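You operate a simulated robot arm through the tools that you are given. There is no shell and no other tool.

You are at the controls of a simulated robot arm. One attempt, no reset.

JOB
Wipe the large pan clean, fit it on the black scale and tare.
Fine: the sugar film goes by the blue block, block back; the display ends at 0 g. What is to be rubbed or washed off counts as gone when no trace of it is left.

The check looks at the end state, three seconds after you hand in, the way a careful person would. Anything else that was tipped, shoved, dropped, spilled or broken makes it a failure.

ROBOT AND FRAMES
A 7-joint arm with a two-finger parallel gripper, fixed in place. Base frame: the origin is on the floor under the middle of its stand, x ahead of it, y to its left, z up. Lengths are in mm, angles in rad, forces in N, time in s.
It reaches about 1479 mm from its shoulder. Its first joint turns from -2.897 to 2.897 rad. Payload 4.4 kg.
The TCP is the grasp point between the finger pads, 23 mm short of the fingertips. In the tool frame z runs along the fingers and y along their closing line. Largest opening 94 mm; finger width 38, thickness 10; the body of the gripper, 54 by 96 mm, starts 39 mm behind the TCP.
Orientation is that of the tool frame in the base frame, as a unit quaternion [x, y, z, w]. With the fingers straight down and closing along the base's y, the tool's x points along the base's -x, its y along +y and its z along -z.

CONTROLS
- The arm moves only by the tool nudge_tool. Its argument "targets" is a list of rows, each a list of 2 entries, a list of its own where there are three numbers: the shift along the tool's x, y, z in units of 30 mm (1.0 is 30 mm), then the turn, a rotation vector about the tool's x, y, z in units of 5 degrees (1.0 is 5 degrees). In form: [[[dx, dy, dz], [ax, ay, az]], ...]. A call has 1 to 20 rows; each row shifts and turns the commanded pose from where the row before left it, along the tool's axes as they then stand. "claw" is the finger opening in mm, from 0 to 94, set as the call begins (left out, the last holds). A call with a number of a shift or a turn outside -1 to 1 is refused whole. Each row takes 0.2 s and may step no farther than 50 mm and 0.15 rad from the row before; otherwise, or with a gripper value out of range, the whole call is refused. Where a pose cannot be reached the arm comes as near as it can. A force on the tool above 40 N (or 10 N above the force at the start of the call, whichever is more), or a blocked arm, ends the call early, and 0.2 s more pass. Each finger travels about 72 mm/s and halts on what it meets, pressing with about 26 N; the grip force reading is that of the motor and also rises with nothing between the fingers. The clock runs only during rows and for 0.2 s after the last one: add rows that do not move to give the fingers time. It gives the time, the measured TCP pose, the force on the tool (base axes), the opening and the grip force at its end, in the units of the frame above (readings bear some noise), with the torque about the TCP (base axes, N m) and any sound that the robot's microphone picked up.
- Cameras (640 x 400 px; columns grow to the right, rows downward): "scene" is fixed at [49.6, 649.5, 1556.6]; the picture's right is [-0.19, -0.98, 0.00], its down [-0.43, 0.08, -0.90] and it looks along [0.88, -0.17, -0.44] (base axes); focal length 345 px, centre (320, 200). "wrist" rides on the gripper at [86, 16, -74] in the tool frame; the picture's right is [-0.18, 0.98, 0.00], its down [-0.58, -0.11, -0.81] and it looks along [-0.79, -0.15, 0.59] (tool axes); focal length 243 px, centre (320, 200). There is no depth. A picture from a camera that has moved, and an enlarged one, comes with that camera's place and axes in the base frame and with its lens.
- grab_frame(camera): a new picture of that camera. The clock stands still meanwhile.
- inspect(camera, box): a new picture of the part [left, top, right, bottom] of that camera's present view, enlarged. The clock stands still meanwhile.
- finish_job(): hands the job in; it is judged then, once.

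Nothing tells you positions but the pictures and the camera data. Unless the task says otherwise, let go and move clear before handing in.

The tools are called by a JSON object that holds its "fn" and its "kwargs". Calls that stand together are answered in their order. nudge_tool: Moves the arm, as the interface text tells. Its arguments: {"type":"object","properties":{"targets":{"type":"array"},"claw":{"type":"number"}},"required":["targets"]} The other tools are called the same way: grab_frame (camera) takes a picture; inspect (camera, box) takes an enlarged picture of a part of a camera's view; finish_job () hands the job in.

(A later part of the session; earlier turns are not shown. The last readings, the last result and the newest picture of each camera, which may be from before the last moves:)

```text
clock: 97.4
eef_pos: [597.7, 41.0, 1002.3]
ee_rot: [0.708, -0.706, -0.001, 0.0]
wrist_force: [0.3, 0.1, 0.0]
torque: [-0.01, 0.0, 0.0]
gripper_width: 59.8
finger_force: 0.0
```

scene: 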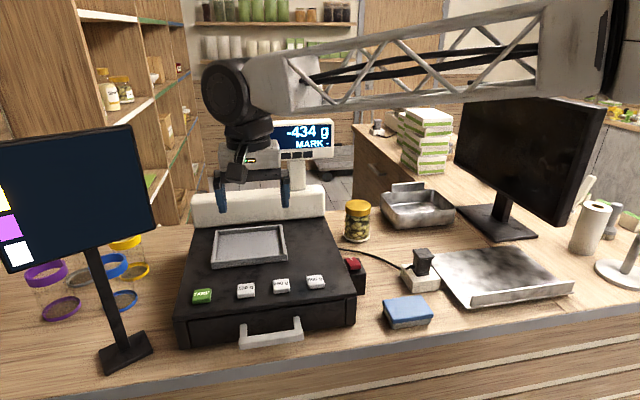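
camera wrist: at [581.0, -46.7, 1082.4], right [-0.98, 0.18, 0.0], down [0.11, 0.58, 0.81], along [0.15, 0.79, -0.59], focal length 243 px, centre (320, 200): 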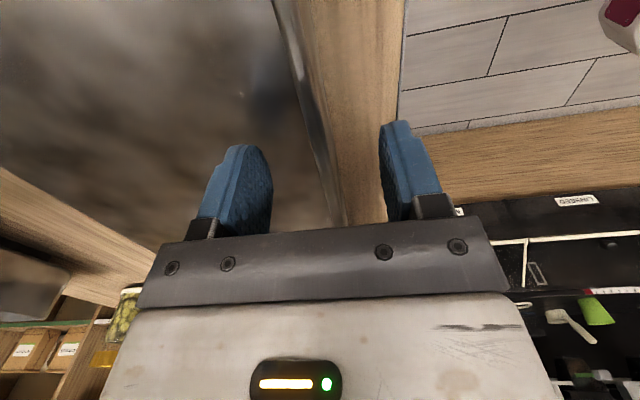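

{"fn": "nudge_tool", "kwargs": {"targets": [[[0, 0, 0.05], [0, 0, 0]], [[0, 0, 0.03], [0, 0, 0]], [[0, 0, 0], [0, 0, 0]]]}}

```text
clock: 98.2
eef_pos: [596.9, 41.9, 1000.9]
ee_rot: [0.708, -0.706, -0.001, 0.0]
wrist_force: [-0.2, -0.7, 1.2]
torque: [-0.01, 0.0, -0.01]
gripper_width: 59.9
finger_force: 0.0
```

{"fn": "nudge_tool", "kwargs": {"targets": [[[0, 0, 0.04], [0, 0, 0]], [[0, 0, 0.03], [0, 0, 0]], [[0, 0, 0], [0, 0, 0]]]}}

```text
clock: 99.0
eef_pos: [596.4, 40.2, 999.6]
ee_rot: [0.707, -0.707, -0.001, 0.0]
wrist_force: [0.0, -0.9, 0.1]
torque: [0.01, 0.02, -0.03]
gripper_width: 59.8
finger_force: 0.0
```

The tips are just above the plate. Closing on the flange now.

{"fn": "nudge_tool", "kwargs": {"targets": [[[0, 0, 0], [0, 0, 0]], [[0, 0, 0], [0, 0, 0]], [[0, 0, 0], [0, 0, 0]], [[0, 0, 0], [0, 0, 0]], [[0, 0, 0], [0, 0, 0]], [[0, 0, 0], [0, 0, 0]]], "claw": 0}}

{"fn": "inspect", "kwargs": {"camera": "scene", "box": [420, 220, 600, 330]}}

{"fn": "grab_frame", "kwargs": {"camera": "wrist"}}

```text
clock: 100.4
eef_pos: [596.9, 40.6, 998.0]
ee_rot: [0.707, -0.707, 0.0, 0.0]
wrist_force: [0.3, -1.2, -0.2]
torque: [-0.02, -0.11, -0.25]
gripper_width: 7.0
finger_force: 25.9
```

```text
3.56 times, centred on (510, 275) of scene
camera zoom: at [49.6, 649.5, 1556.6], right [-0.19, -0.98, 0.0], down [-0.43, 0.08, -0.9], along [0.88, -0.17, -0.44], focal length 1226 px, centre (-356, -67)
```

zoom: 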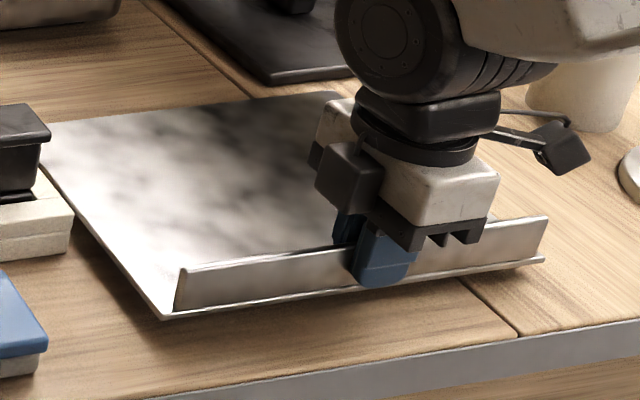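

```text
taken
camera wrist: at [580.8, -47.1, 1073.9], right [-0.98, 0.18, 0.0], down [0.11, 0.58, 0.81], along [0.15, 0.79, -0.59], focal length 243 px, centre (320, 200)
```

wrist: 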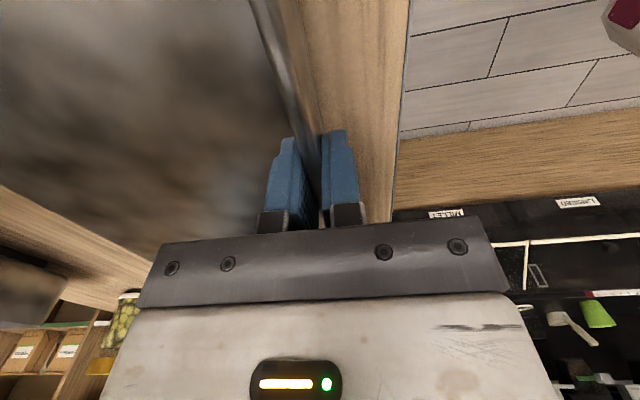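

The flange is held at 7.0 mm, and the pan slid only a few mm to centre itself. I'll lift a little and check that the pan stays level.

{"fn": "nudge_tool", "kwargs": {"targets": [[[0, 0, -0.1], [0, 0, 0]], [[0, 0, -0.2], [0, 0, 0]], [[0, 0, -0.3], [0, 0, 0]], [[0, 0, 0], [0, 0, 0]]]}}

{"fn": "inspect", "kwargs": {"camera": "scene", "box": [420, 220, 600, 330]}}

```text
clock: 101.4
eef_pos: [596.2, 40.8, 1016.9]
ee_rot: [0.708, -0.706, -0.001, 0.0]
wrist_force: [0.0, 0.4, -3.5]
torque: [-0.02, 0.4, -0.02]
gripper_width: 7.1
finger_force: 26.1
```

```text
3.56 times, centred on (510, 275) of scene
camera zoom: at [49.6, 649.5, 1556.6], right [-0.19, -0.98, 0.0], down [-0.43, 0.08, -0.9], along [0.88, -0.17, -0.44], focal length 1226 px, centre (-356, -67)
```

zoom: 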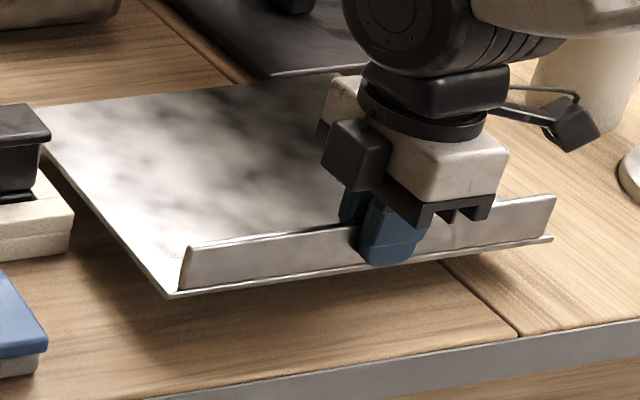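

The pan hangs level, with 3.5 N and 0.4 N·m matching its weight. I'll lift a bit more, draw it 66 mm toward the robot to clear the monitor, then raise it well above the plug.

{"fn": "nudge_tool", "kwargs": {"targets": [[[0, 0, -0.4], [0, 0, 0]], [[0, 0, -0.4], [0, 0, 0]], [[0, 0.4, 0], [0, 0, 0]], [[0, 0.6, 0], [0, 0, 0]], [[0, 0.6, 0], [0, 0, 0]], [[0, 0.6, 0], [0, 0, 0]], [[0, 0, -0.4], [0, 0, 0]], [[0, 0, -0.7], [0, 0, 0]], [[0, 0, -0.7], [0, 0, 0]], [[0, 0, -0.7], [0, 0, 0]], [[0, 0, -0.7], [0, 0, 0]], [[0, 0, -0.7], [0, 0, 0]], [[0, 0, -0.7], [0, 0, 0]], [[0, 0, -0.4], [0, 0, 0]], [[0, 0, 0], [0, 0, 0]]]}}

{"fn": "grab_frame", "kwargs": {"camera": "scene"}}

{"fn": "inspect", "kwargs": {"camera": "scene", "box": [400, 140, 600, 330]}}

```text
clock: 104.6
eef_pos: [530.1, 39.8, 1191.8]
ee_rot: [0.708, -0.706, -0.001, 0.0]
wrist_force: [-0.1, 0.7, -3.7]
torque: [0.0, 0.42, -0.01]
gripper_width: 6.7
finger_force: 25.5
```

```text
taken
```

scene: 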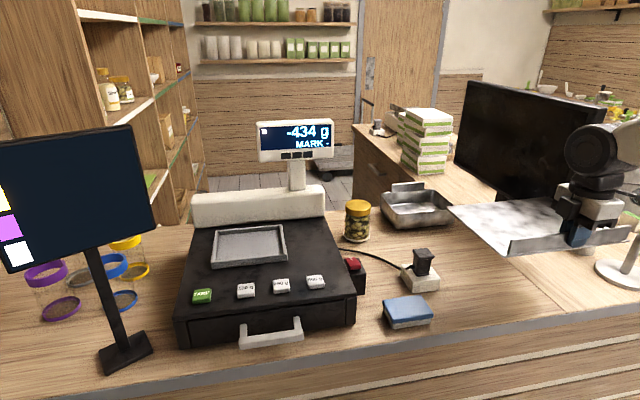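

```text
2.11 times, centred on (500, 235) of scene
camera zoom: at [49.6, 649.5, 1556.6], right [-0.19, -0.98, 0.0], down [-0.43, 0.08, -0.9], along [0.88, -0.17, -0.44], focal length 726 px, centre (-59, 126)
```

zoom: 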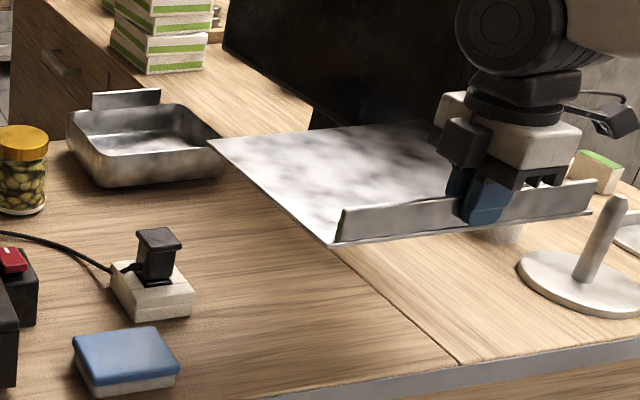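

The pan is up at z ≈ 1165, clear of everything. I'll carry it toward the scale, easing out in x on the way so it stays away from the left screen.

{"fn": "nudge_tool", "kwargs": {"targets": [[[-0.4, 0, 0], [0, 0, 0]], [[-0.8, 0, 0], [0, 0, 0]], [[-0.8, 0, 0], [0, 0, 0]], [[-0.8, 0, 0], [0, 0, 0]], [[-0.8, 0, 0], [0, 0, 0]], [[-0.8, 0, 0], [0, 0, 0]], [[-0.8, 0, 0], [0, 0, 0]], [[-0.8, -0.2, 0], [0, 0, 0]], [[-0.8, -0.5, 0], [0, 0, 0]], [[-0.8, -0.5, 0], [0, 0, 0]], [[-0.8, -0.5, 0], [0, 0, 0]], [[-0.8, -0.5, 0], [0, 0, 0]], [[-0.8, -0.5, 0], [0, 0, 0]], [[-0.8, -0.5, 0], [0, 0, 0]], [[-0.8, -0.5, 0], [0, 0, 0]], [[-0.8, -0.5, 0], [0, 0, 0]], [[-0.8, -0.5, 0], [0, 0, 0]], [[-0.8, -0.5, 0], [0, 0, 0]], [[-0.8, -0.5, 0], [0, 0, 0]], [[-0.4, -0.2, 0], [0, 0, 0]]]}}

{"fn": "grab_frame", "kwargs": {"camera": "scene"}}

{"fn": "grab_frame", "kwargs": {"camera": "wrist"}}

```text
clock: 108.8
eef_pos: [707.6, 496.9, 1192.5]
ee_rot: [0.708, -0.707, -0.002, 0.0]
wrist_force: [-0.2, -0.6, -3.8]
torque: [-0.02, 0.41, 0.0]
gripper_width: 7.0
finger_force: 25.6
```

```text
taken
```

scene: 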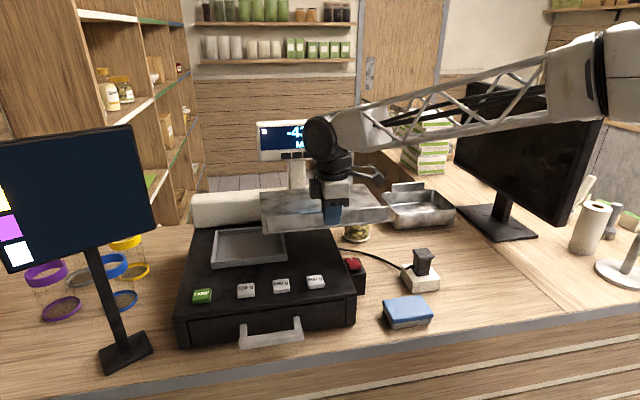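

```text
taken
camera wrist: at [691.7, 408.4, 1266.3], right [-0.98, 0.18, 0.0], down [0.11, 0.58, 0.81], along [0.15, 0.79, -0.59], focal length 243 px, centre (320, 200)
```

wrist: 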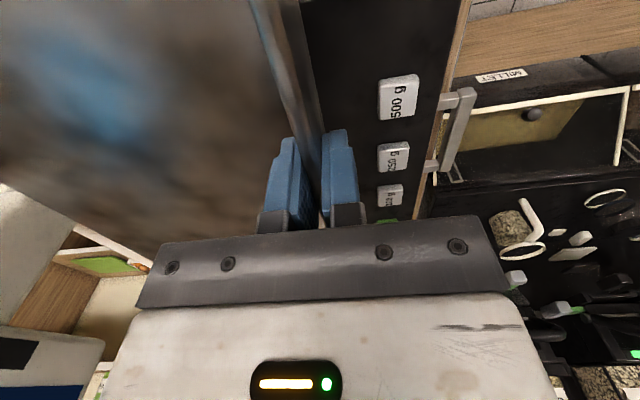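

All is well, with the pan's back edge near x 920 and clear of the display. I'll continue to over the tray, TCP target (717.5, 682.5), keeping the height.

{"fn": "nudge_tool", "kwargs": {"targets": [[[-0.6, -0.05, 0], [0, 0, 0]], [[-0.8, -0.05, 0], [0, 0, 0]], [[-0.8, -0.05, 0], [0, 0, 0]], [[-0.8, -0.05, 0], [0, 0, 0]], [[-0.8, -0.05, 0], [0, 0, 0]], [[-0.8, -0.05, 0], [0, 0, 0]], [[-0.8, -0.05, 0], [0, 0, 0]], [[-0.8, 0, 0], [0, 0, 0]], [[0, 0, 0], [0, 0, 0]], [[0, 0, 0], [0, 0, 0]]]}}

{"fn": "grab_frame", "kwargs": {"camera": "scene"}}

{"fn": "inspect", "kwargs": {"camera": "scene", "box": [170, 130, 370, 290]}}

{"fn": "grab_frame", "kwargs": {"camera": "wrist"}}

```text
clock: 111.0
eef_pos: [717.7, 682.2, 1192.3]
ee_rot: [0.708, -0.706, -0.001, -0.001]
wrist_force: [-0.3, 0.5, -4.2]
torque: [-0.03, 0.41, -0.03]
gripper_width: 6.5
finger_force: 25.8
```

```text
taken
```

scene: 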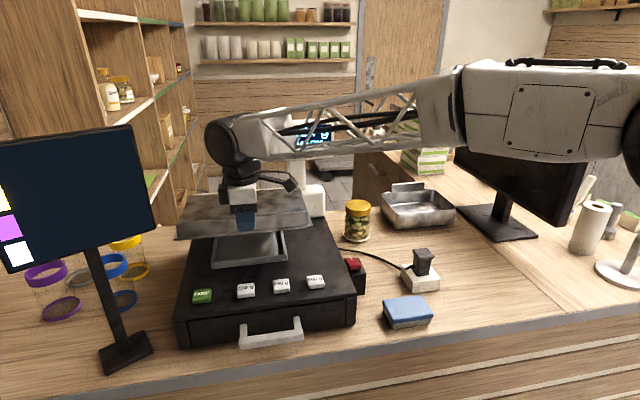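

```text
2.50 times, centred on (270, 210) of scene
camera zoom: at [49.6, 649.5, 1556.6], right [-0.19, -0.98, 0.0], down [-0.43, 0.08, -0.9], along [0.88, -0.17, -0.44], focal length 862 px, centre (445, 175)
```

zoom: 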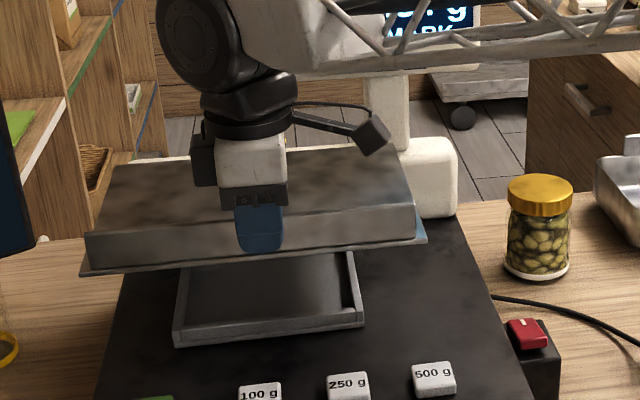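

```text
taken
camera wrist: at [701.3, 594.8, 1266.8], right [-0.98, 0.18, 0.0], down [0.11, 0.58, 0.81], along [0.15, 0.79, -0.59], focal length 243 px, centre (320, 200)
```

wrist: 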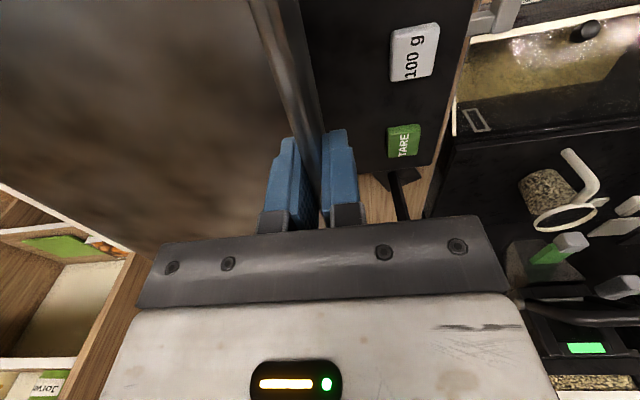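

The pan hovers over the tray and is nearly centred, maybe 1 mm high in y. I'll correct that and lower until the base is about 10 mm above the rim, then check.

{"fn": "nudge_tool", "kwargs": {"targets": [[[0.03, 0, 0.4], [0, 0, 0]], [[0, 0, 0.6], [0, 0, 0]], [[0, 0, 0.6], [0, 0, 0]], [[0, 0, 0.5], [0, 0, 0]], [[0, 0, 0.1], [0, 0, 0]], [[0, 0, 0], [0, 0, 0]]]}}

{"fn": "inspect", "kwargs": {"camera": "scene", "box": [170, 170, 340, 290]}}

{"fn": "grab_frame", "kwargs": {"camera": "wrist"}}

```text
clock: 112.4
eef_pos: [717.3, 681.3, 1125.9]
ee_rot: [0.708, -0.707, -0.002, 0.001]
wrist_force: [0.3, 0.5, -3.9]
torque: [-0.04, 0.42, -0.02]
gripper_width: 7.2
finger_force: 26.3
```

```text
3.33 times, centred on (255, 230) of scene
camera zoom: at [49.6, 649.5, 1556.6], right [-0.19, -0.98, 0.0], down [-0.43, 0.08, -0.9], along [0.88, -0.17, -0.44], focal length 1150 px, centre (537, 100)
```

zoom: 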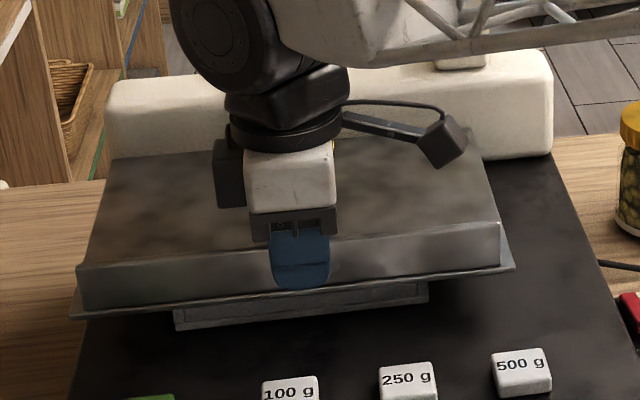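

```text
taken
camera wrist: at [701.5, 593.9, 1200.7], right [-0.98, 0.18, 0.0], down [0.11, 0.58, 0.81], along [0.15, 0.79, -0.59], focal length 243 px, centre (320, 200)
```

wrist: 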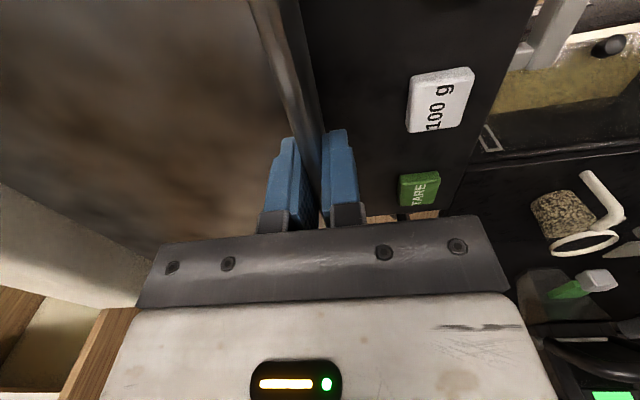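

The plate centre reads (818, 684.5) against the tray's (819.5, 685). I'll make a small nudge of +1.5 mm in x and +0.5 mm in y, then lower gently while watching the force.

{"fn": "nudge_tool", "kwargs": {"targets": [[[-0.015, -0.05, 0.1], [0, 0, 0]], [[0, 0, 0.1], [0, 0, 0]], [[0, 0, 0.1], [0, 0, 0]], [[0, 0, 0], [0, 0, 0]]]}}

```text
clock: 113.4
eef_pos: [718.5, 683.1, 1117.8]
ee_rot: [0.708, -0.706, -0.002, 0.0]
wrist_force: [-3.6, -0.4, 3.5]
torque: [0.55, -0.76, 0.09]
gripper_width: 7.5
finger_force: 26.1
```

Contact came at rim height. The torque puts it at the base's back-left corner and the push is toward -x, so the base is a little too far in +x. I'll raise slightly, shift 4 mm toward -x, and try again.

{"fn": "nudge_tool", "kwargs": {"targets": [[[0, 0, -0.2], [0, 0, 0]], [[0, 0.13, 0], [0, 0, 0]], [[0, 0, 0], [0, 0, 0]]]}}

{"fn": "inspect", "kwargs": {"camera": "scene", "box": [170, 170, 340, 290]}}

```text
clock: 114.2
eef_pos: [715.4, 683.0, 1124.1]
ee_rot: [0.708, -0.706, -0.001, 0.0]
wrist_force: [1.7, -0.6, -0.5]
torque: [-0.06, -0.26, -0.09]
gripper_width: 7.0
finger_force: 26.3
```

```text
3.33 times, centred on (255, 230) of scene
camera zoom: at [49.6, 649.5, 1556.6], right [-0.19, -0.98, 0.0], down [-0.43, 0.08, -0.9], along [0.88, -0.17, -0.44], focal length 1150 px, centre (537, 100)
```

zoom: 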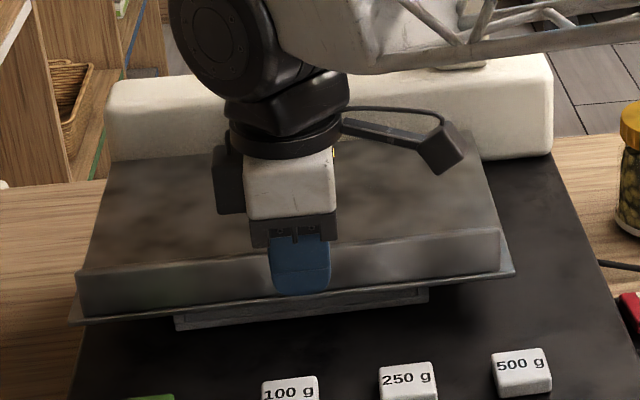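

{"fn": "nudge_tool", "kwargs": {"targets": [[[0, 0, 0], [0, 0, 0]], [[0, 0, 0], [0, 0, 0]]]}}

{"fn": "inspect", "kwargs": {"camera": "scene", "box": [190, 190, 340, 250]}}

{"fn": "grab_frame", "kwargs": {"camera": "wrist"}}

```text
clock: 114.8
eef_pos: [715.6, 683.7, 1121.7]
ee_rot: [0.708, -0.706, -0.002, 0.0]
wrist_force: [0.3, -0.9, -1.0]
torque: [-0.3, -0.16, -0.07]
gripper_width: 6.9
finger_force: 25.8
```

```text
4.27 times, centred on (265, 220) of scene
camera zoom: at [49.6, 649.5, 1556.6], right [-0.19, -0.98, 0.0], down [-0.43, 0.08, -0.9], along [0.88, -0.17, -0.44], focal length 1471 px, centre (555, 115)
```

zoom: 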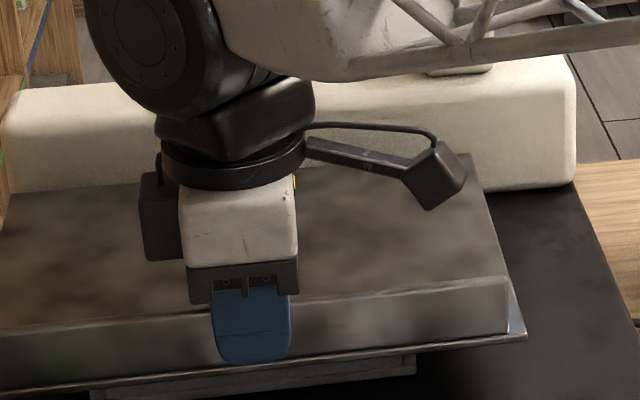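

```text
taken
camera wrist: at [699.3, 594.4, 1197.6], right [-0.98, 0.18, 0.0], down [0.11, 0.58, 0.81], along [0.15, 0.79, -0.59], focal length 243 px, centre (320, 200)
```

wrist: 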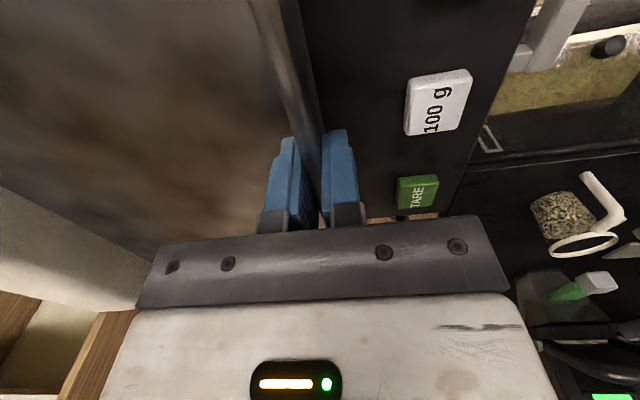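

Something under the back of the pan still carries a few newtons. I'll raise fully clear, confirm the free-hanging load, and look again.

{"fn": "nudge_tool", "kwargs": {"targets": [[[0, 0, -0.15], [0, 0, 0]], [[0, 0, -0.15], [0, 0, 0]], [[0, 0, 0], [0, 0, 0]], [[0, 0, 0], [0, 0, 0]]]}}

{"fn": "inspect", "kwargs": {"camera": "scene", "box": [170, 170, 340, 290]}}

```text
clock: 115.8
eef_pos: [714.7, 683.4, 1131.9]
ee_rot: [0.707, -0.707, 0.0, 0.0]
wrist_force: [0.9, 0.4, -3.9]
torque: [-0.04, 0.39, 0.02]
gripper_width: 7.1
finger_force: 26.2
```

```text
3.33 times, centred on (255, 230) of scene
camera zoom: at [49.6, 649.5, 1556.6], right [-0.19, -0.98, 0.0], down [-0.43, 0.08, -0.9], along [0.88, -0.17, -0.44], focal length 1150 px, centre (537, 100)
```

zoom: 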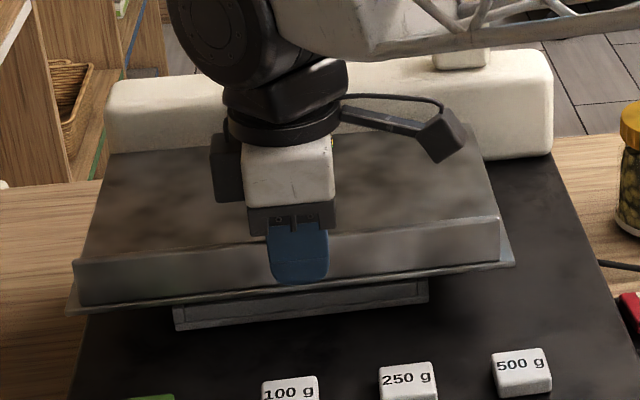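

Free hang is confirmed at 1132. The first contact point works out near x ≈ 895, on the tray's back rim, so the base reaches farther back than I estimated. I'll shift to x ≈ 711.5 and lower again in small steps.

{"fn": "nudge_tool", "kwargs": {"targets": [[[0.03, 0.1, 0], [0, 0, 0]], [[0, 0, 0.1], [0, 0, 0]], [[0, 0, 0.1], [0, 0, 0]], [[0, 0, 0.1], [0, 0, 0]], [[0, 0, 0], [0, 0, 0]]]}}

```text
clock: 117.0
eef_pos: [711.8, 679.9, 1122.7]
ee_rot: [0.707, -0.707, -0.001, 0.0]
wrist_force: [0.4, -0.2, -3.7]
torque: [0.0, 0.42, -0.01]
gripper_width: 7.2
finger_force: 26.2
```

{"fn": "nudge_tool", "kwargs": {"targets": [[[0, 0, 0.05], [0, 0, 0]], [[0, 0, 0], [0, 0, 0]]]}}

```text
clock: 117.6
eef_pos: [710.8, 682.1, 1121.0]
ee_rot: [0.708, -0.707, -0.002, 0.0]
wrist_force: [0.2, 0.8, -3.1]
torque: [-0.09, 0.27, -0.06]
gripper_width: 7.1
finger_force: 26.0
```

{"fn": "nudge_tool", "kwargs": {"targets": [[[0, 0, 0.05], [0, 0, 0]], [[0, 0, 0], [0, 0, 0]]]}}

```text
clock: 118.2
eef_pos: [712.3, 681.1, 1119.0]
ee_rot: [0.708, -0.707, -0.002, 0.0]
wrist_force: [-7.3, 1.1, 1.8]
torque: [-0.45, -0.33, -0.34]
gripper_width: 7.0
finger_force: 26.4
```

The contact now pushes mainly toward -x, with 7 N at the back right corner, so the back edge is grazing the back rim's inner side. I'll ease 2 mm toward -x.

{"fn": "nudge_tool", "kwargs": {"targets": [[[0, 0.07, 0], [0, 0, 0]], [[0, 0, 0], [0, 0, 0]]]}}

```text
clock: 118.8
eef_pos: [710.9, 680.6, 1118.3]
ee_rot: [0.707, -0.707, -0.002, 0.0]
wrist_force: [-0.5, -0.6, -4.4]
torque: [0.01, 0.41, 0.01]
gripper_width: 6.9
finger_force: 26.9
```

The contact is gone and the pan hangs free again. I'll keep lowering.

{"fn": "nudge_tool", "kwargs": {"targets": [[[0, 0, 0.05], [0, 0, 0]], [[0, 0, 0.05], [0, 0, 0]], [[0, 0, 0], [0, 0, 0]]]}}

```text
clock: 119.6
eef_pos: [709.1, 681.6, 1116.7]
ee_rot: [-0.707, 0.707, 0.001, 0.0]
wrist_force: [0.2, -0.9, -3.9]
torque: [-0.02, 0.42, -0.01]
gripper_width: 7.0
finger_force: 25.8
```

{"fn": "nudge_tool", "kwargs": {"targets": [[[0, 0, 0.05], [0, 0, 0]], [[0, 0, 0.05], [0, 0, 0]], [[0, 0, 0], [0, 0, 0]]]}}

```text
clock: 120.4
eef_pos: [710.6, 681.3, 1112.8]
ee_rot: [0.708, -0.707, -0.001, 0.0]
wrist_force: [0.1, 0.5, -4.4]
torque: [-0.03, 0.39, 0.0]
gripper_width: 6.9
finger_force: 26.3
```

{"fn": "nudge_tool", "kwargs": {"targets": [[[0, 0, 0.05], [0, 0, 0]], [[0, 0, 0.05], [0, 0, 0]], [[0, 0, 0], [0, 0, 0]]]}}

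```text
clock: 121.2
eef_pos: [709.9, 681.6, 1111.1]
ee_rot: [0.708, -0.707, -0.001, 0.0]
wrist_force: [0.4, 0.0, -4.5]
torque: [0.02, 0.41, -0.02]
gripper_width: 6.9
finger_force: 26.2
```

{"fn": "nudge_tool", "kwargs": {"targets": [[[0, 0, 0.05], [0, 0, 0]], [[0, 0, 0.05], [0, 0, 0]], [[0, 0, 0], [0, 0, 0]]]}}

{"fn": "inspect", "kwargs": {"camera": "scene", "box": [170, 170, 340, 290]}}

```text
clock: 122.0
eef_pos: [709.4, 680.8, 1109.0]
ee_rot: [0.708, -0.706, -0.001, -0.001]
wrist_force: [-1.3, -1.6, 14.1]
torque: [-0.4, -0.3, -0.14]
gripper_width: 6.9
finger_force: 26.3
```

```text
3.33 times, centred on (255, 230) of scene
camera zoom: at [49.6, 649.5, 1556.6], right [-0.19, -0.98, 0.0], down [-0.43, 0.08, -0.9], along [0.88, -0.17, -0.44], focal length 1150 px, centre (537, 100)
```

zoom: 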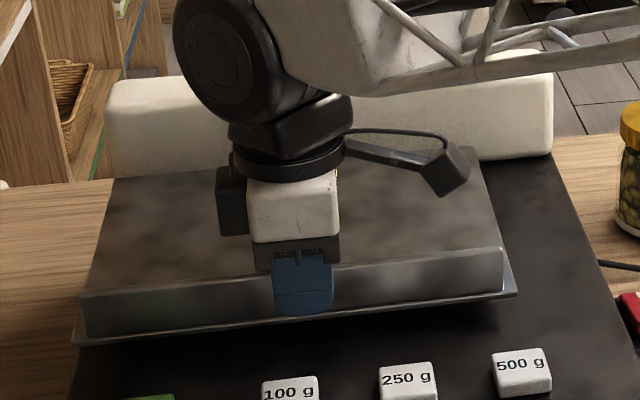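

The load has moved to the base's front edge at about 10 mm below rim height, which fits the base sitting flat on the tray floor. I'll relieve the press slightly and check.

{"fn": "nudge_tool", "kwargs": {"targets": [[[0, 0, -0.03], [0, 0, 0]], [[0, 0, 0], [0, 0, 0]]]}}

{"fn": "inspect", "kwargs": {"camera": "scene", "box": [170, 210, 340, 300]}}

{"fn": "grab_frame", "kwargs": {"camera": "scene"}}

```text
clock: 122.6
eef_pos: [709.1, 680.6, 1108.6]
ee_rot: [0.708, -0.706, -0.001, 0.0]
wrist_force: [-0.1, -2.5, 14.8]
torque: [0.52, -0.35, -0.1]
gripper_width: 6.9
finger_force: 26.0
```

```text
3.76 times, centred on (255, 255) of scene
camera zoom: at [49.6, 649.5, 1556.6], right [-0.19, -0.98, 0.0], down [-0.43, 0.08, -0.9], along [0.88, -0.17, -0.44], focal length 1298 px, centre (565, -7)
```

zoom: 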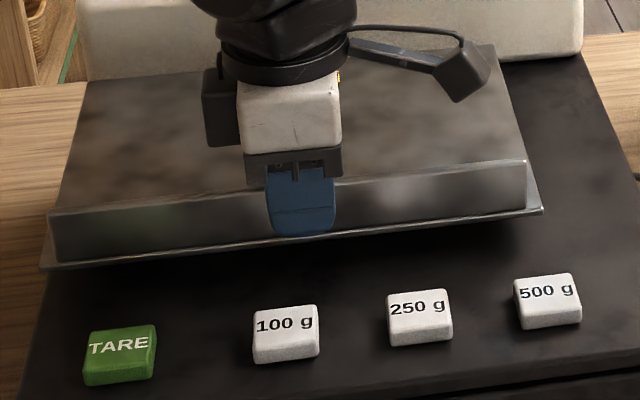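

```text
taken
```

scene: 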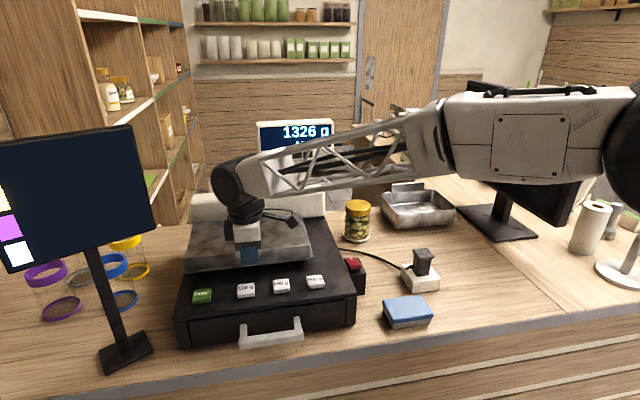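

The display now reads 1326 g with my downward press included, so the pan is bearing on the weighing platform. I'll relax the pressure further.

{"fn": "nudge_tool", "kwargs": {"targets": [[[0, 0, -0.03], [0, 0, 0]], [[0, 0, 0], [0, 0, 0]]]}}

{"fn": "inspect", "kwargs": {"camera": "scene", "box": [250, 110, 350, 170]}}

```text
clock: 123.2
eef_pos: [709.7, 681.1, 1109.0]
ee_rot: [0.708, -0.706, -0.002, -0.001]
wrist_force: [0.4, 3.8, 9.2]
torque: [0.62, -0.32, -0.09]
gripper_width: 6.9
finger_force: 25.7
```

```text
6.40 times, centred on (300, 140) of scene
camera zoom: at [49.6, 649.5, 1556.6], right [-0.19, -0.98, 0.0], down [-0.43, 0.08, -0.9], along [0.88, -0.17, -0.44], focal length 2207 px, centre (448, 584)
```

zoom: 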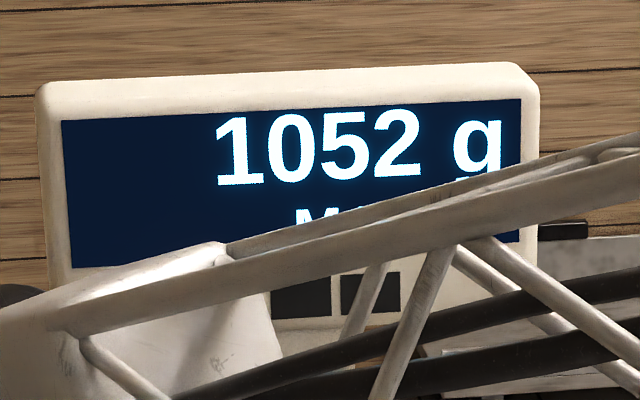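

{"fn": "nudge_tool", "kwargs": {"targets": [[[0, 0, -0.05], [0, 0, 0]], [[0, 0, 0], [0, 0, 0]]]}}

{"fn": "inspect", "kwargs": {"camera": "scene", "box": [250, 110, 350, 170]}}

```text
clock: 123.8
eef_pos: [709.9, 680.5, 1109.5]
ee_rot: [0.708, -0.707, 0.0, 0.001]
wrist_force: [-1.3, 1.3, -1.8]
torque: [0.17, 0.04, 0.06]
gripper_width: 6.7
finger_force: 26.2
```

```text
6.40 times, centred on (300, 140) of scene
camera zoom: at [49.6, 649.5, 1556.6], right [-0.19, -0.98, 0.0], down [-0.43, 0.08, -0.9], along [0.88, -0.17, -0.44], focal length 2207 px, centre (448, 584)
```

zoom: 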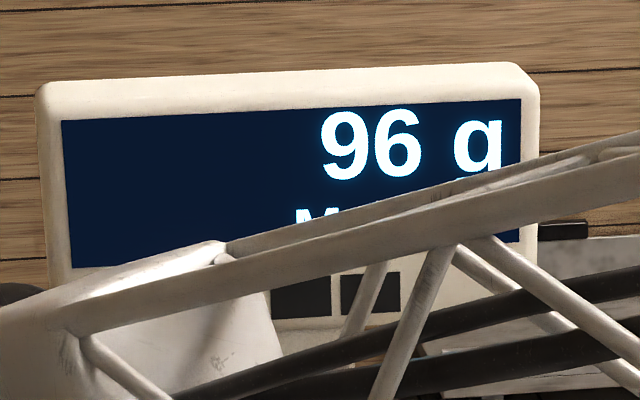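

The front of the base sits about 9–10 mm below the rim top, so it is on the tray floor. The grip carries almost no load now, so I'll release gently.

{"fn": "nudge_tool", "kwargs": {"targets": [[[0, 0, 0], [0, 0, 0]], [[0, 0, 0], [0, 0, 0]], [[0, 0, 0], [0, 0, 0]], [[0, 0, 0], [0, 0, 0]], [[0, 0, 0], [0, 0, 0]]], "claw": 40}}

{"fn": "inspect", "kwargs": {"camera": "scene", "box": [250, 110, 350, 170]}}

{"fn": "inspect", "kwargs": {"camera": "scene", "box": [170, 170, 340, 290]}}

```text
clock: 125.0
eef_pos: [709.8, 681.6, 1111.3]
ee_rot: [0.708, -0.706, -0.001, 0.0]
wrist_force: [0.2, 0.3, 0.7]
torque: [-0.01, -0.01, 0.01]
gripper_width: 40.5
finger_force: 0.1
```

```text
6.40 times, centred on (300, 140) of scene
camera zoom: at [49.6, 649.5, 1556.6], right [-0.19, -0.98, 0.0], down [-0.43, 0.08, -0.9], along [0.88, -0.17, -0.44], focal length 2207 px, centre (448, 584)
```

zoom: 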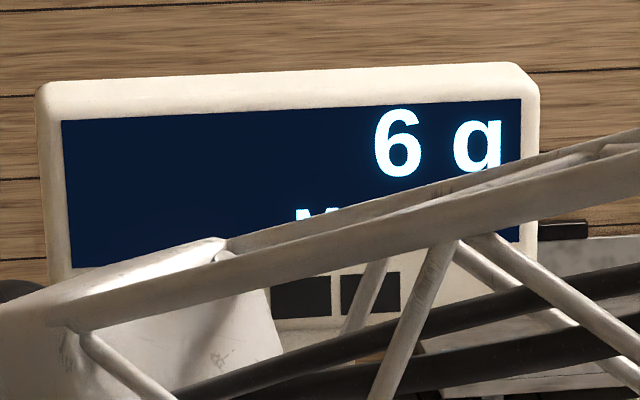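

```text
3.33 times, centred on (255, 230) of scene
camera zoom: at [49.6, 649.5, 1556.6], right [-0.19, -0.98, 0.0], down [-0.43, 0.08, -0.9], along [0.88, -0.17, -0.44], focal length 1150 px, centre (537, 100)
```

zoom: 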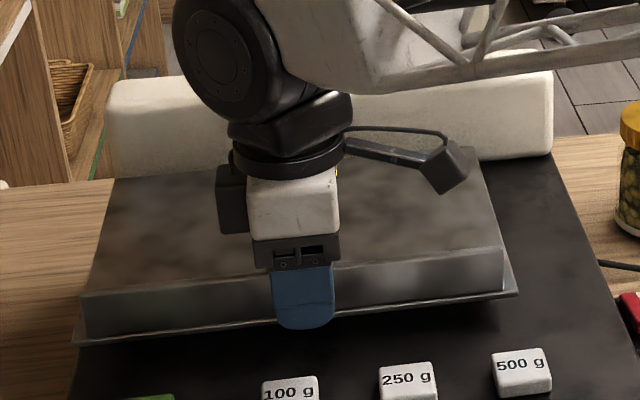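

The display is settling near 6 g, and the pan stays level with nothing holding it. I'll lift straight up off the flange, back toward -x, and check the seating.

{"fn": "nudge_tool", "kwargs": {"targets": [[[0, 0, -0.5], [0, 0, 0]], [[0, 0, -0.8], [0, 0, 0]], [[0, 0, -1], [0, 0, 0]], [[0, 0, -1], [0, 0, 0]], [[0, 0.5, 0], [0, 0, 0]], [[0, 0.75, 0], [0, 0, 0]], [[0, 0.75, 0], [0, 0, 0]], [[0, 0, 0], [0, 0, 0]]], "claw": 50}}

{"fn": "grab_frame", "kwargs": {"camera": "scene"}}

{"fn": "inspect", "kwargs": {"camera": "scene", "box": [165, 180, 345, 300]}}

```text
clock: 126.8
eef_pos: [648.4, 681.2, 1211.6]
ee_rot: [0.708, -0.706, -0.002, -0.001]
wrist_force: [0.3, -0.3, 0.0]
torque: [0.0, 0.01, 0.05]
gripper_width: 49.9
finger_force: 0.0
```

```text
taken
```

scene: 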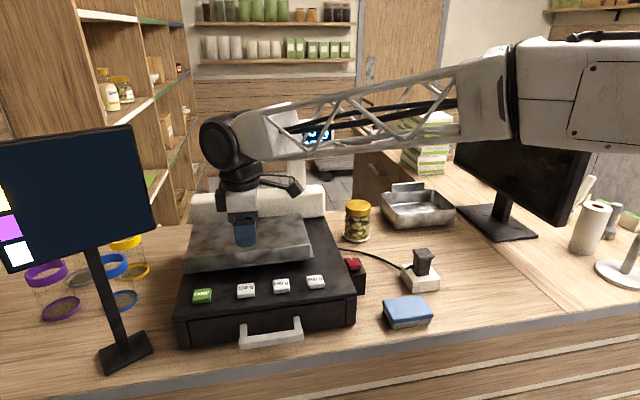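

```text
3.33 times, centred on (255, 240) of scene
camera zoom: at [49.6, 649.5, 1556.6], right [-0.19, -0.98, 0.0], down [-0.43, 0.08, -0.9], along [0.88, -0.17, -0.44], focal length 1150 px, centre (537, 67)
```

zoom: 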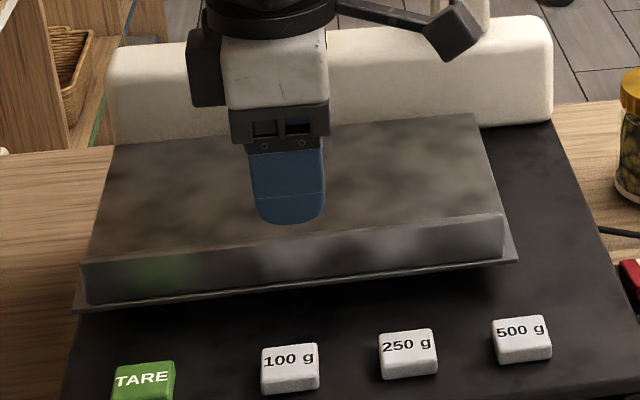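

The pan sits square on the scale. Now I'll turn to the plain orientation and close the fingers to use the tip as a button presser. After that I'll tilt the tool 15° so the wrist leans away from the left screen.

{"fn": "nudge_tool", "kwargs": {"targets": [[[0, 0, 0], [0, 0, 1]], [[0, 0, 0], [0, 0, 1]], [[0, 0, 0], [0, 0, 1]], [[0, 0, 0], [0, 0, 1]], [[0, 0, 0], [0, 0, 1]], [[0, 0, 0], [0, 0, 1]], [[0, 0, 0], [0, 0, 1]], [[0, 0, 0], [0, 0, 1]], [[0, 0, 0], [0, 0, 1]], [[0, 0, 0], [0, 0, 1]], [[0, 0, 0], [0, 0, 1]], [[0, 0, 0], [0, 0, 1]], [[0, 0, 0], [0, 0, 1]], [[0, 0, 0], [0, 0, 1]], [[0, 0, 0], [0, 0, 1]], [[0, 0, 0], [0, 0, 1]], [[0, 0, 0], [0, 0, 1]], [[0, 0, 0], [0, 0, 1]], [[0, 0, 0], [0, 0, 0]]], "claw": 0}}

{"fn": "nudge_tool", "kwargs": {"targets": [[[0, 0, 0], [-1, 0, 0]], [[0, 0, 0], [-1, 0, 0]], [[0, 0, 0], [-1, 0, 0]], [[0, 0, 0], [0, 0, 0]]]}}

{"fn": "grab_frame", "kwargs": {"camera": "wrist"}}

{"fn": "grab_frame", "kwargs": {"camera": "scene"}}

```text
clock: 130.8
eef_pos: [649.8, 682.0, 1210.3]
ee_rot: [-0.002, 1.0, 0.002, -0.002]
wrist_force: [-0.3, 0.0, 0.5]
torque: [0.0, 0.0, 0.02]
gripper_width: 0.0
finger_force: 26.3
```

```text
clock: 131.8
eef_pos: [649.8, 681.9, 1211.1]
ee_rot: [-0.001, 0.991, 0.131, -0.001]
wrist_force: [0.1, 0.7, -0.1]
torque: [0.01, 0.04, 0.02]
gripper_width: 0.0
finger_force: 26.0
```

```text
taken
camera wrist: at [563.8, 675.9, 1286.9], right [0.18, 0.95, 0.26], down [0.58, -0.31, 0.75], along [0.79, 0.01, -0.61], focal length 243 px, centre (320, 200)
```

wrist: 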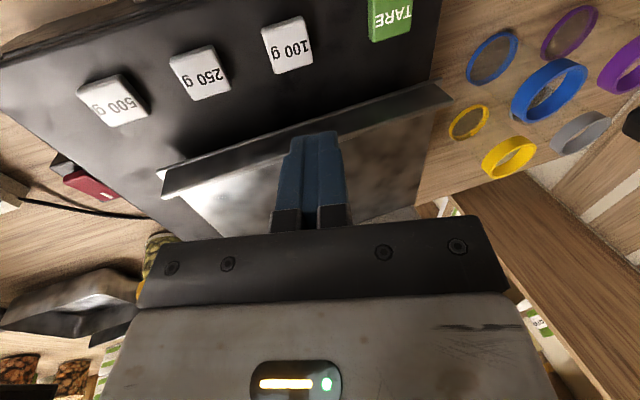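

```text
taken
```

scene: 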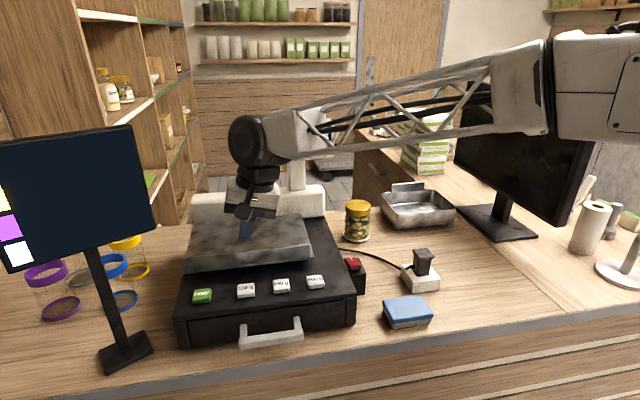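

The tool leans the right way, with the fingers pointing slightly toward +y. I'll move to just above the TARE key at (649, 785).

{"fn": "nudge_tool", "kwargs": {"targets": [[[0, 0.615, 0.95], [0, 0, 0]], [[0, 0.615, 0.95], [0, 0, 0]], [[0, 0.615, 0.95], [0, 0, 0]], [[0, 0.615, 0.95], [0, 0, 0]], [[0, 0, 0], [0, 0, 0]]]}}

{"fn": "grab_frame", "kwargs": {"camera": "scene"}}

{"fn": "inspect", "kwargs": {"camera": "scene", "box": [150, 220, 290, 330]}}

{"fn": "grab_frame", "kwargs": {"camera": "wrist"}}

```text
clock: 133.0
eef_pos: [649.8, 782.2, 1119.0]
ee_rot: [-0.001, 0.991, 0.132, -0.002]
wrist_force: [-0.7, -0.1, -0.2]
torque: [0.01, 0.02, 0.0]
gripper_width: 0.0
finger_force: 25.6
```

```text
taken
```

scene: 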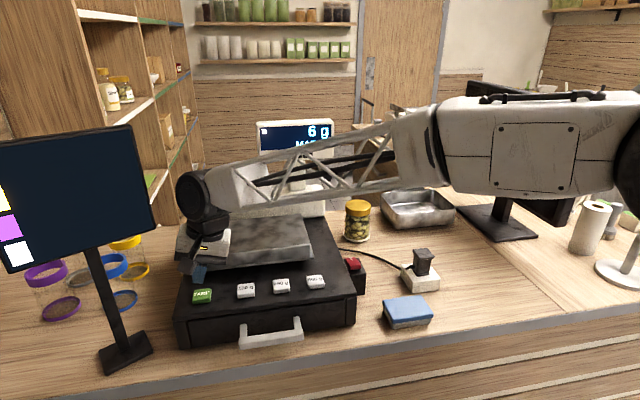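

```text
3.64 times, centred on (220, 275) of scene
camera zoom: at [49.6, 649.5, 1556.6], right [-0.19, -0.98, 0.0], down [-0.43, 0.08, -0.9], along [0.88, -0.17, -0.44], focal length 1254 px, centre (684, -73)
```

zoom: 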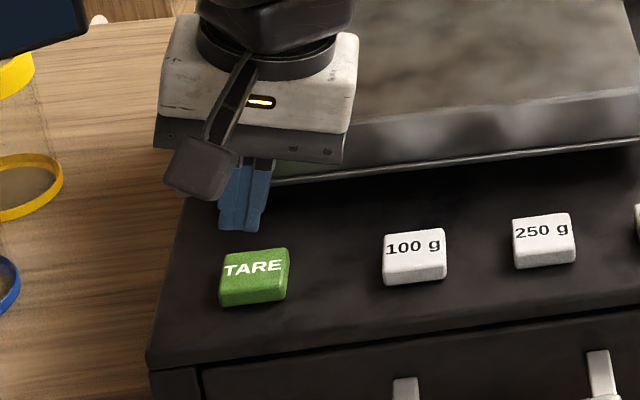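

```text
taken
camera wrist: at [563.0, 776.9, 1195.5], right [0.18, 0.95, 0.26], down [0.58, -0.31, 0.75], along [0.79, 0.01, -0.61], focal length 243 px, centre (320, 200)
```

wrist: 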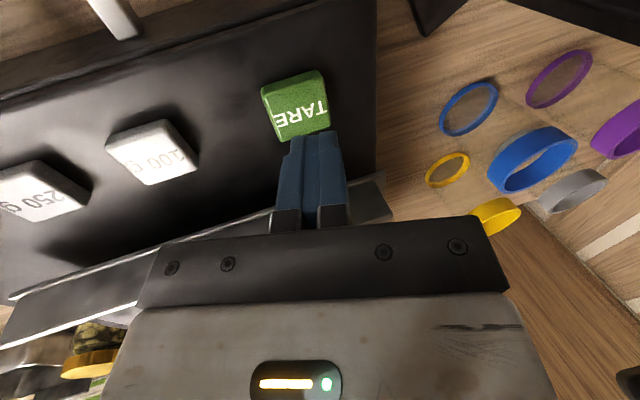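

The display holds at 6 g and the closed fingertips are right over TARE. I'll go down to just above the key, then press in small steps.

{"fn": "nudge_tool", "kwargs": {"targets": [[[0, -0.145, 0.41], [0, 0, 0]], [[0, -0.145, 0.41], [0, 0, 0]], [[0, 0, 0], [0, 0, 0]]]}}

{"fn": "inspect", "kwargs": {"camera": "scene", "box": [150, 220, 290, 330]}}

```text
clock: 133.8
eef_pos: [649.3, 779.7, 1092.7]
ee_rot: [-0.001, 0.991, 0.131, -0.001]
wrist_force: [0.1, 0.0, 0.8]
torque: [-0.01, -0.01, -0.02]
gripper_width: 0.1
finger_force: 25.7
```

```text
3.64 times, centred on (220, 275) of scene
camera zoom: at [49.6, 649.5, 1556.6], right [-0.19, -0.98, 0.0], down [-0.43, 0.08, -0.9], along [0.88, -0.17, -0.44], focal length 1254 px, centre (684, -73)
```

zoom: 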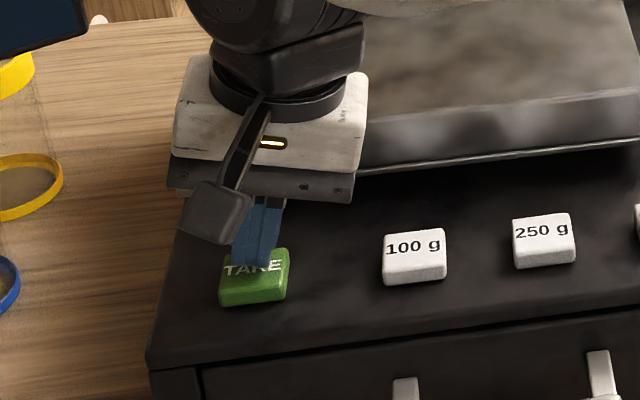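

{"fn": "nudge_tool", "kwargs": {"targets": [[[0, -0.0173, 0.0644], [0, 0, 0]], [[0, -0.0173, 0.0644], [0, 0, 0]], [[0, -0.0173, 0.0644], [0, 0, 0]], [[0, 0, 0], [0, 0, 0]]]}}

```text
clock: 134.8
eef_pos: [649.4, 780.0, 1087.4]
ee_rot: [-0.001, 0.991, 0.132, -0.001]
wrist_force: [0.5, -0.5, 1.7]
torque: [0.02, -0.02, -0.02]
gripper_width: 0.0
finger_force: 26.2
```

{"fn": "nudge_tool", "kwargs": {"targets": [[[0, -0.0173, 0.0644], [0, 0, 0]], [[0, 0, 0], [0, 0, 0]]]}}

{"fn": "inspect", "kwargs": {"camera": "scene", "box": [250, 110, 350, 170]}}

```text
clock: 135.4
eef_pos: [649.4, 780.0, 1086.0]
ee_rot: [-0.001, 0.991, 0.131, -0.002]
wrist_force: [0.6, -0.3, 3.1]
torque: [0.01, -0.01, -0.02]
gripper_width: 0.0
finger_force: 26.4
heard: click
```

```text
6.40 times, centred on (300, 140) of scene
camera zoom: at [49.6, 649.5, 1556.6], right [-0.19, -0.98, 0.0], down [-0.43, 0.08, -0.9], along [0.88, -0.17, -0.44], focal length 2207 px, centre (448, 584)
```

zoom: 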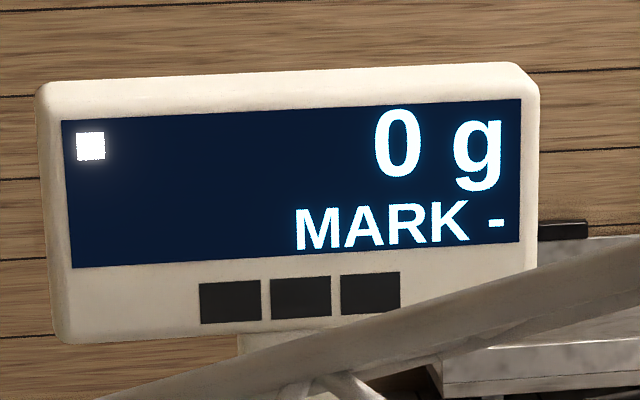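

There was a click and the display reads 0 g. I'll lift straight off the key and confirm it holds.

{"fn": "nudge_tool", "kwargs": {"targets": [[[0, 0.05, -0.19], [0, 0, 0]], [[0, 0.13, -0.48], [0, 0, 0]], [[0, 0.26, -0.96], [0, 0, 0]], [[0, 0.26, -0.96], [0, 0, 0]], [[0, -0.6, -0.5], [0, 0, 0]], [[0, -0.9, -0.3], [0, 0, 0]], [[0, -0.9, -0.3], [0, 0, 0]], [[0, 0, 0], [0, 0, 0]]]}}

{"fn": "grab_frame", "kwargs": {"camera": "scene"}}

{"fn": "inspect", "kwargs": {"camera": "scene", "box": [240, 110, 350, 170]}}

```text
clock: 137.2
eef_pos: [650.1, 701.7, 1179.5]
ee_rot: [-0.001, 0.991, 0.13, -0.001]
wrist_force: [0.4, -0.1, -0.1]
torque: [0.0, 0.02, 0.02]
gripper_width: 0.0
finger_force: 26.2
```

```text
taken
```

scene: 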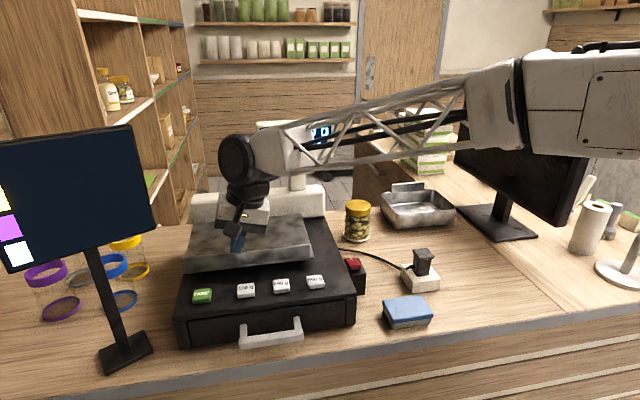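

```text
5.82 times, centred on (295, 140) of scene
camera zoom: at [49.6, 649.5, 1556.6], right [-0.19, -0.98, 0.0], down [-0.43, 0.08, -0.9], along [0.88, -0.17, -0.44], focal length 2006 px, centre (466, 549)
```

zoom: 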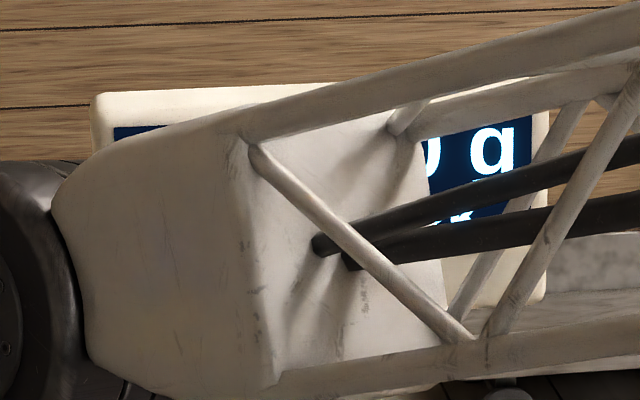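

Now I'll take the arm well clear and level, back near its starting pose, so I can inspect the final scene.

{"fn": "nudge_tool", "kwargs": {"targets": [[[0, 0, 0], [1, 0, 0]], [[0, 0, 0], [1, 0, 0]], [[0, 0, 0], [1, 0, 0]], [[0.3, 0, -0.9], [0, 0, 0]], [[0.65, -0.9, -0.7], [0, 0, 0]], [[0.65, -0.9, -0.7], [0, 0, 0]], [[0.65, -0.9, -0.7], [0, 0, 0]], [[0.65, -0.9, -0.7], [0, 0, 0]], [[0.65, -0.9, -0.7], [0, 0, 0]], [[0.65, -0.9, -0.7], [0, 0, 0]], [[0.65, -0.9, -0.7], [0, 0, 0]], [[0.3, -1, 0], [0, 0, 0]], [[0, -1, 0], [0, 0, 0]], [[0, -1, 0], [0, 0, 0]], [[0, -1, 0], [0, 0, 0]], [[0, 0, 0], [0, 0, 0]]]}}

{"fn": "grab_frame", "kwargs": {"camera": "scene"}}

{"fn": "inspect", "kwargs": {"camera": "scene", "box": [165, 110, 345, 290]}}

{"fn": "inspect", "kwargs": {"camera": "scene", "box": [370, 220, 600, 340]}}

{"fn": "grab_frame", "kwargs": {"camera": "wrist"}}

```text
clock: 140.6
eef_pos: [495.2, 392.5, 1352.4]
ee_rot: [-0.001, 1.0, 0.001, -0.001]
wrist_force: [-0.3, 0.2, -0.5]
torque: [0.02, -0.02, -0.01]
gripper_width: 0.0
finger_force: 26.2
```

```text
taken
```

scene: 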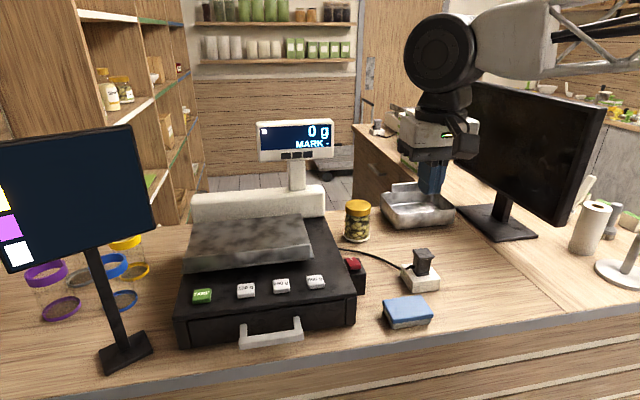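

```text
2.22 times, centred on (255, 200) of scene
camera zoom: at [49.6, 649.5, 1556.6], right [-0.19, -0.98, 0.0], down [-0.43, 0.08, -0.9], along [0.88, -0.17, -0.44], focal length 766 px, centre (464, 200)
```

zoom: 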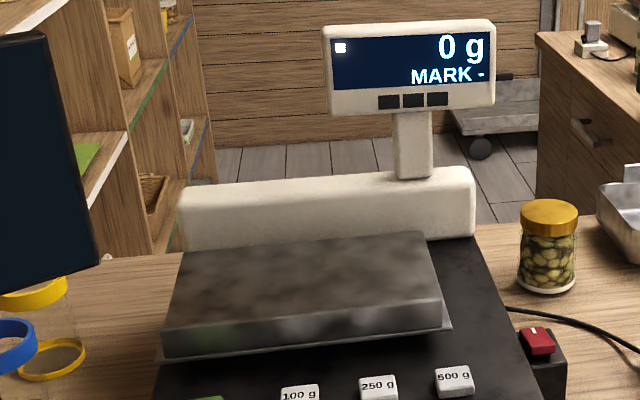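

```text
2.78 times, centred on (485, 280) of scene
camera zoom: at [49.6, 649.5, 1556.6], right [-0.19, -0.98, 0.0], down [-0.43, 0.08, -0.9], along [0.88, -0.17, -0.44], focal length 960 px, centre (-139, -23)
```

zoom: 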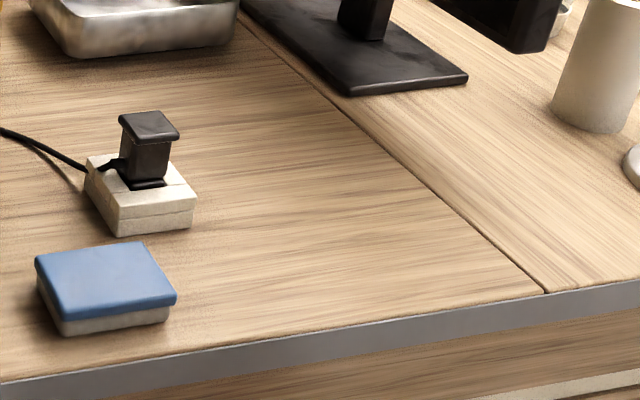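

```text
taken
camera wrist: at [409.1, 406.7, 1428.1], right [0.18, 0.98, 0.0], down [0.58, -0.11, 0.81], along [0.79, -0.15, -0.59], focal length 243 px, centre (320, 200)
```

wrist: 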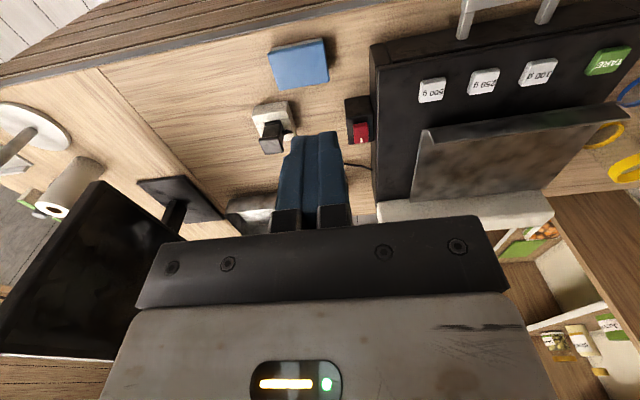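

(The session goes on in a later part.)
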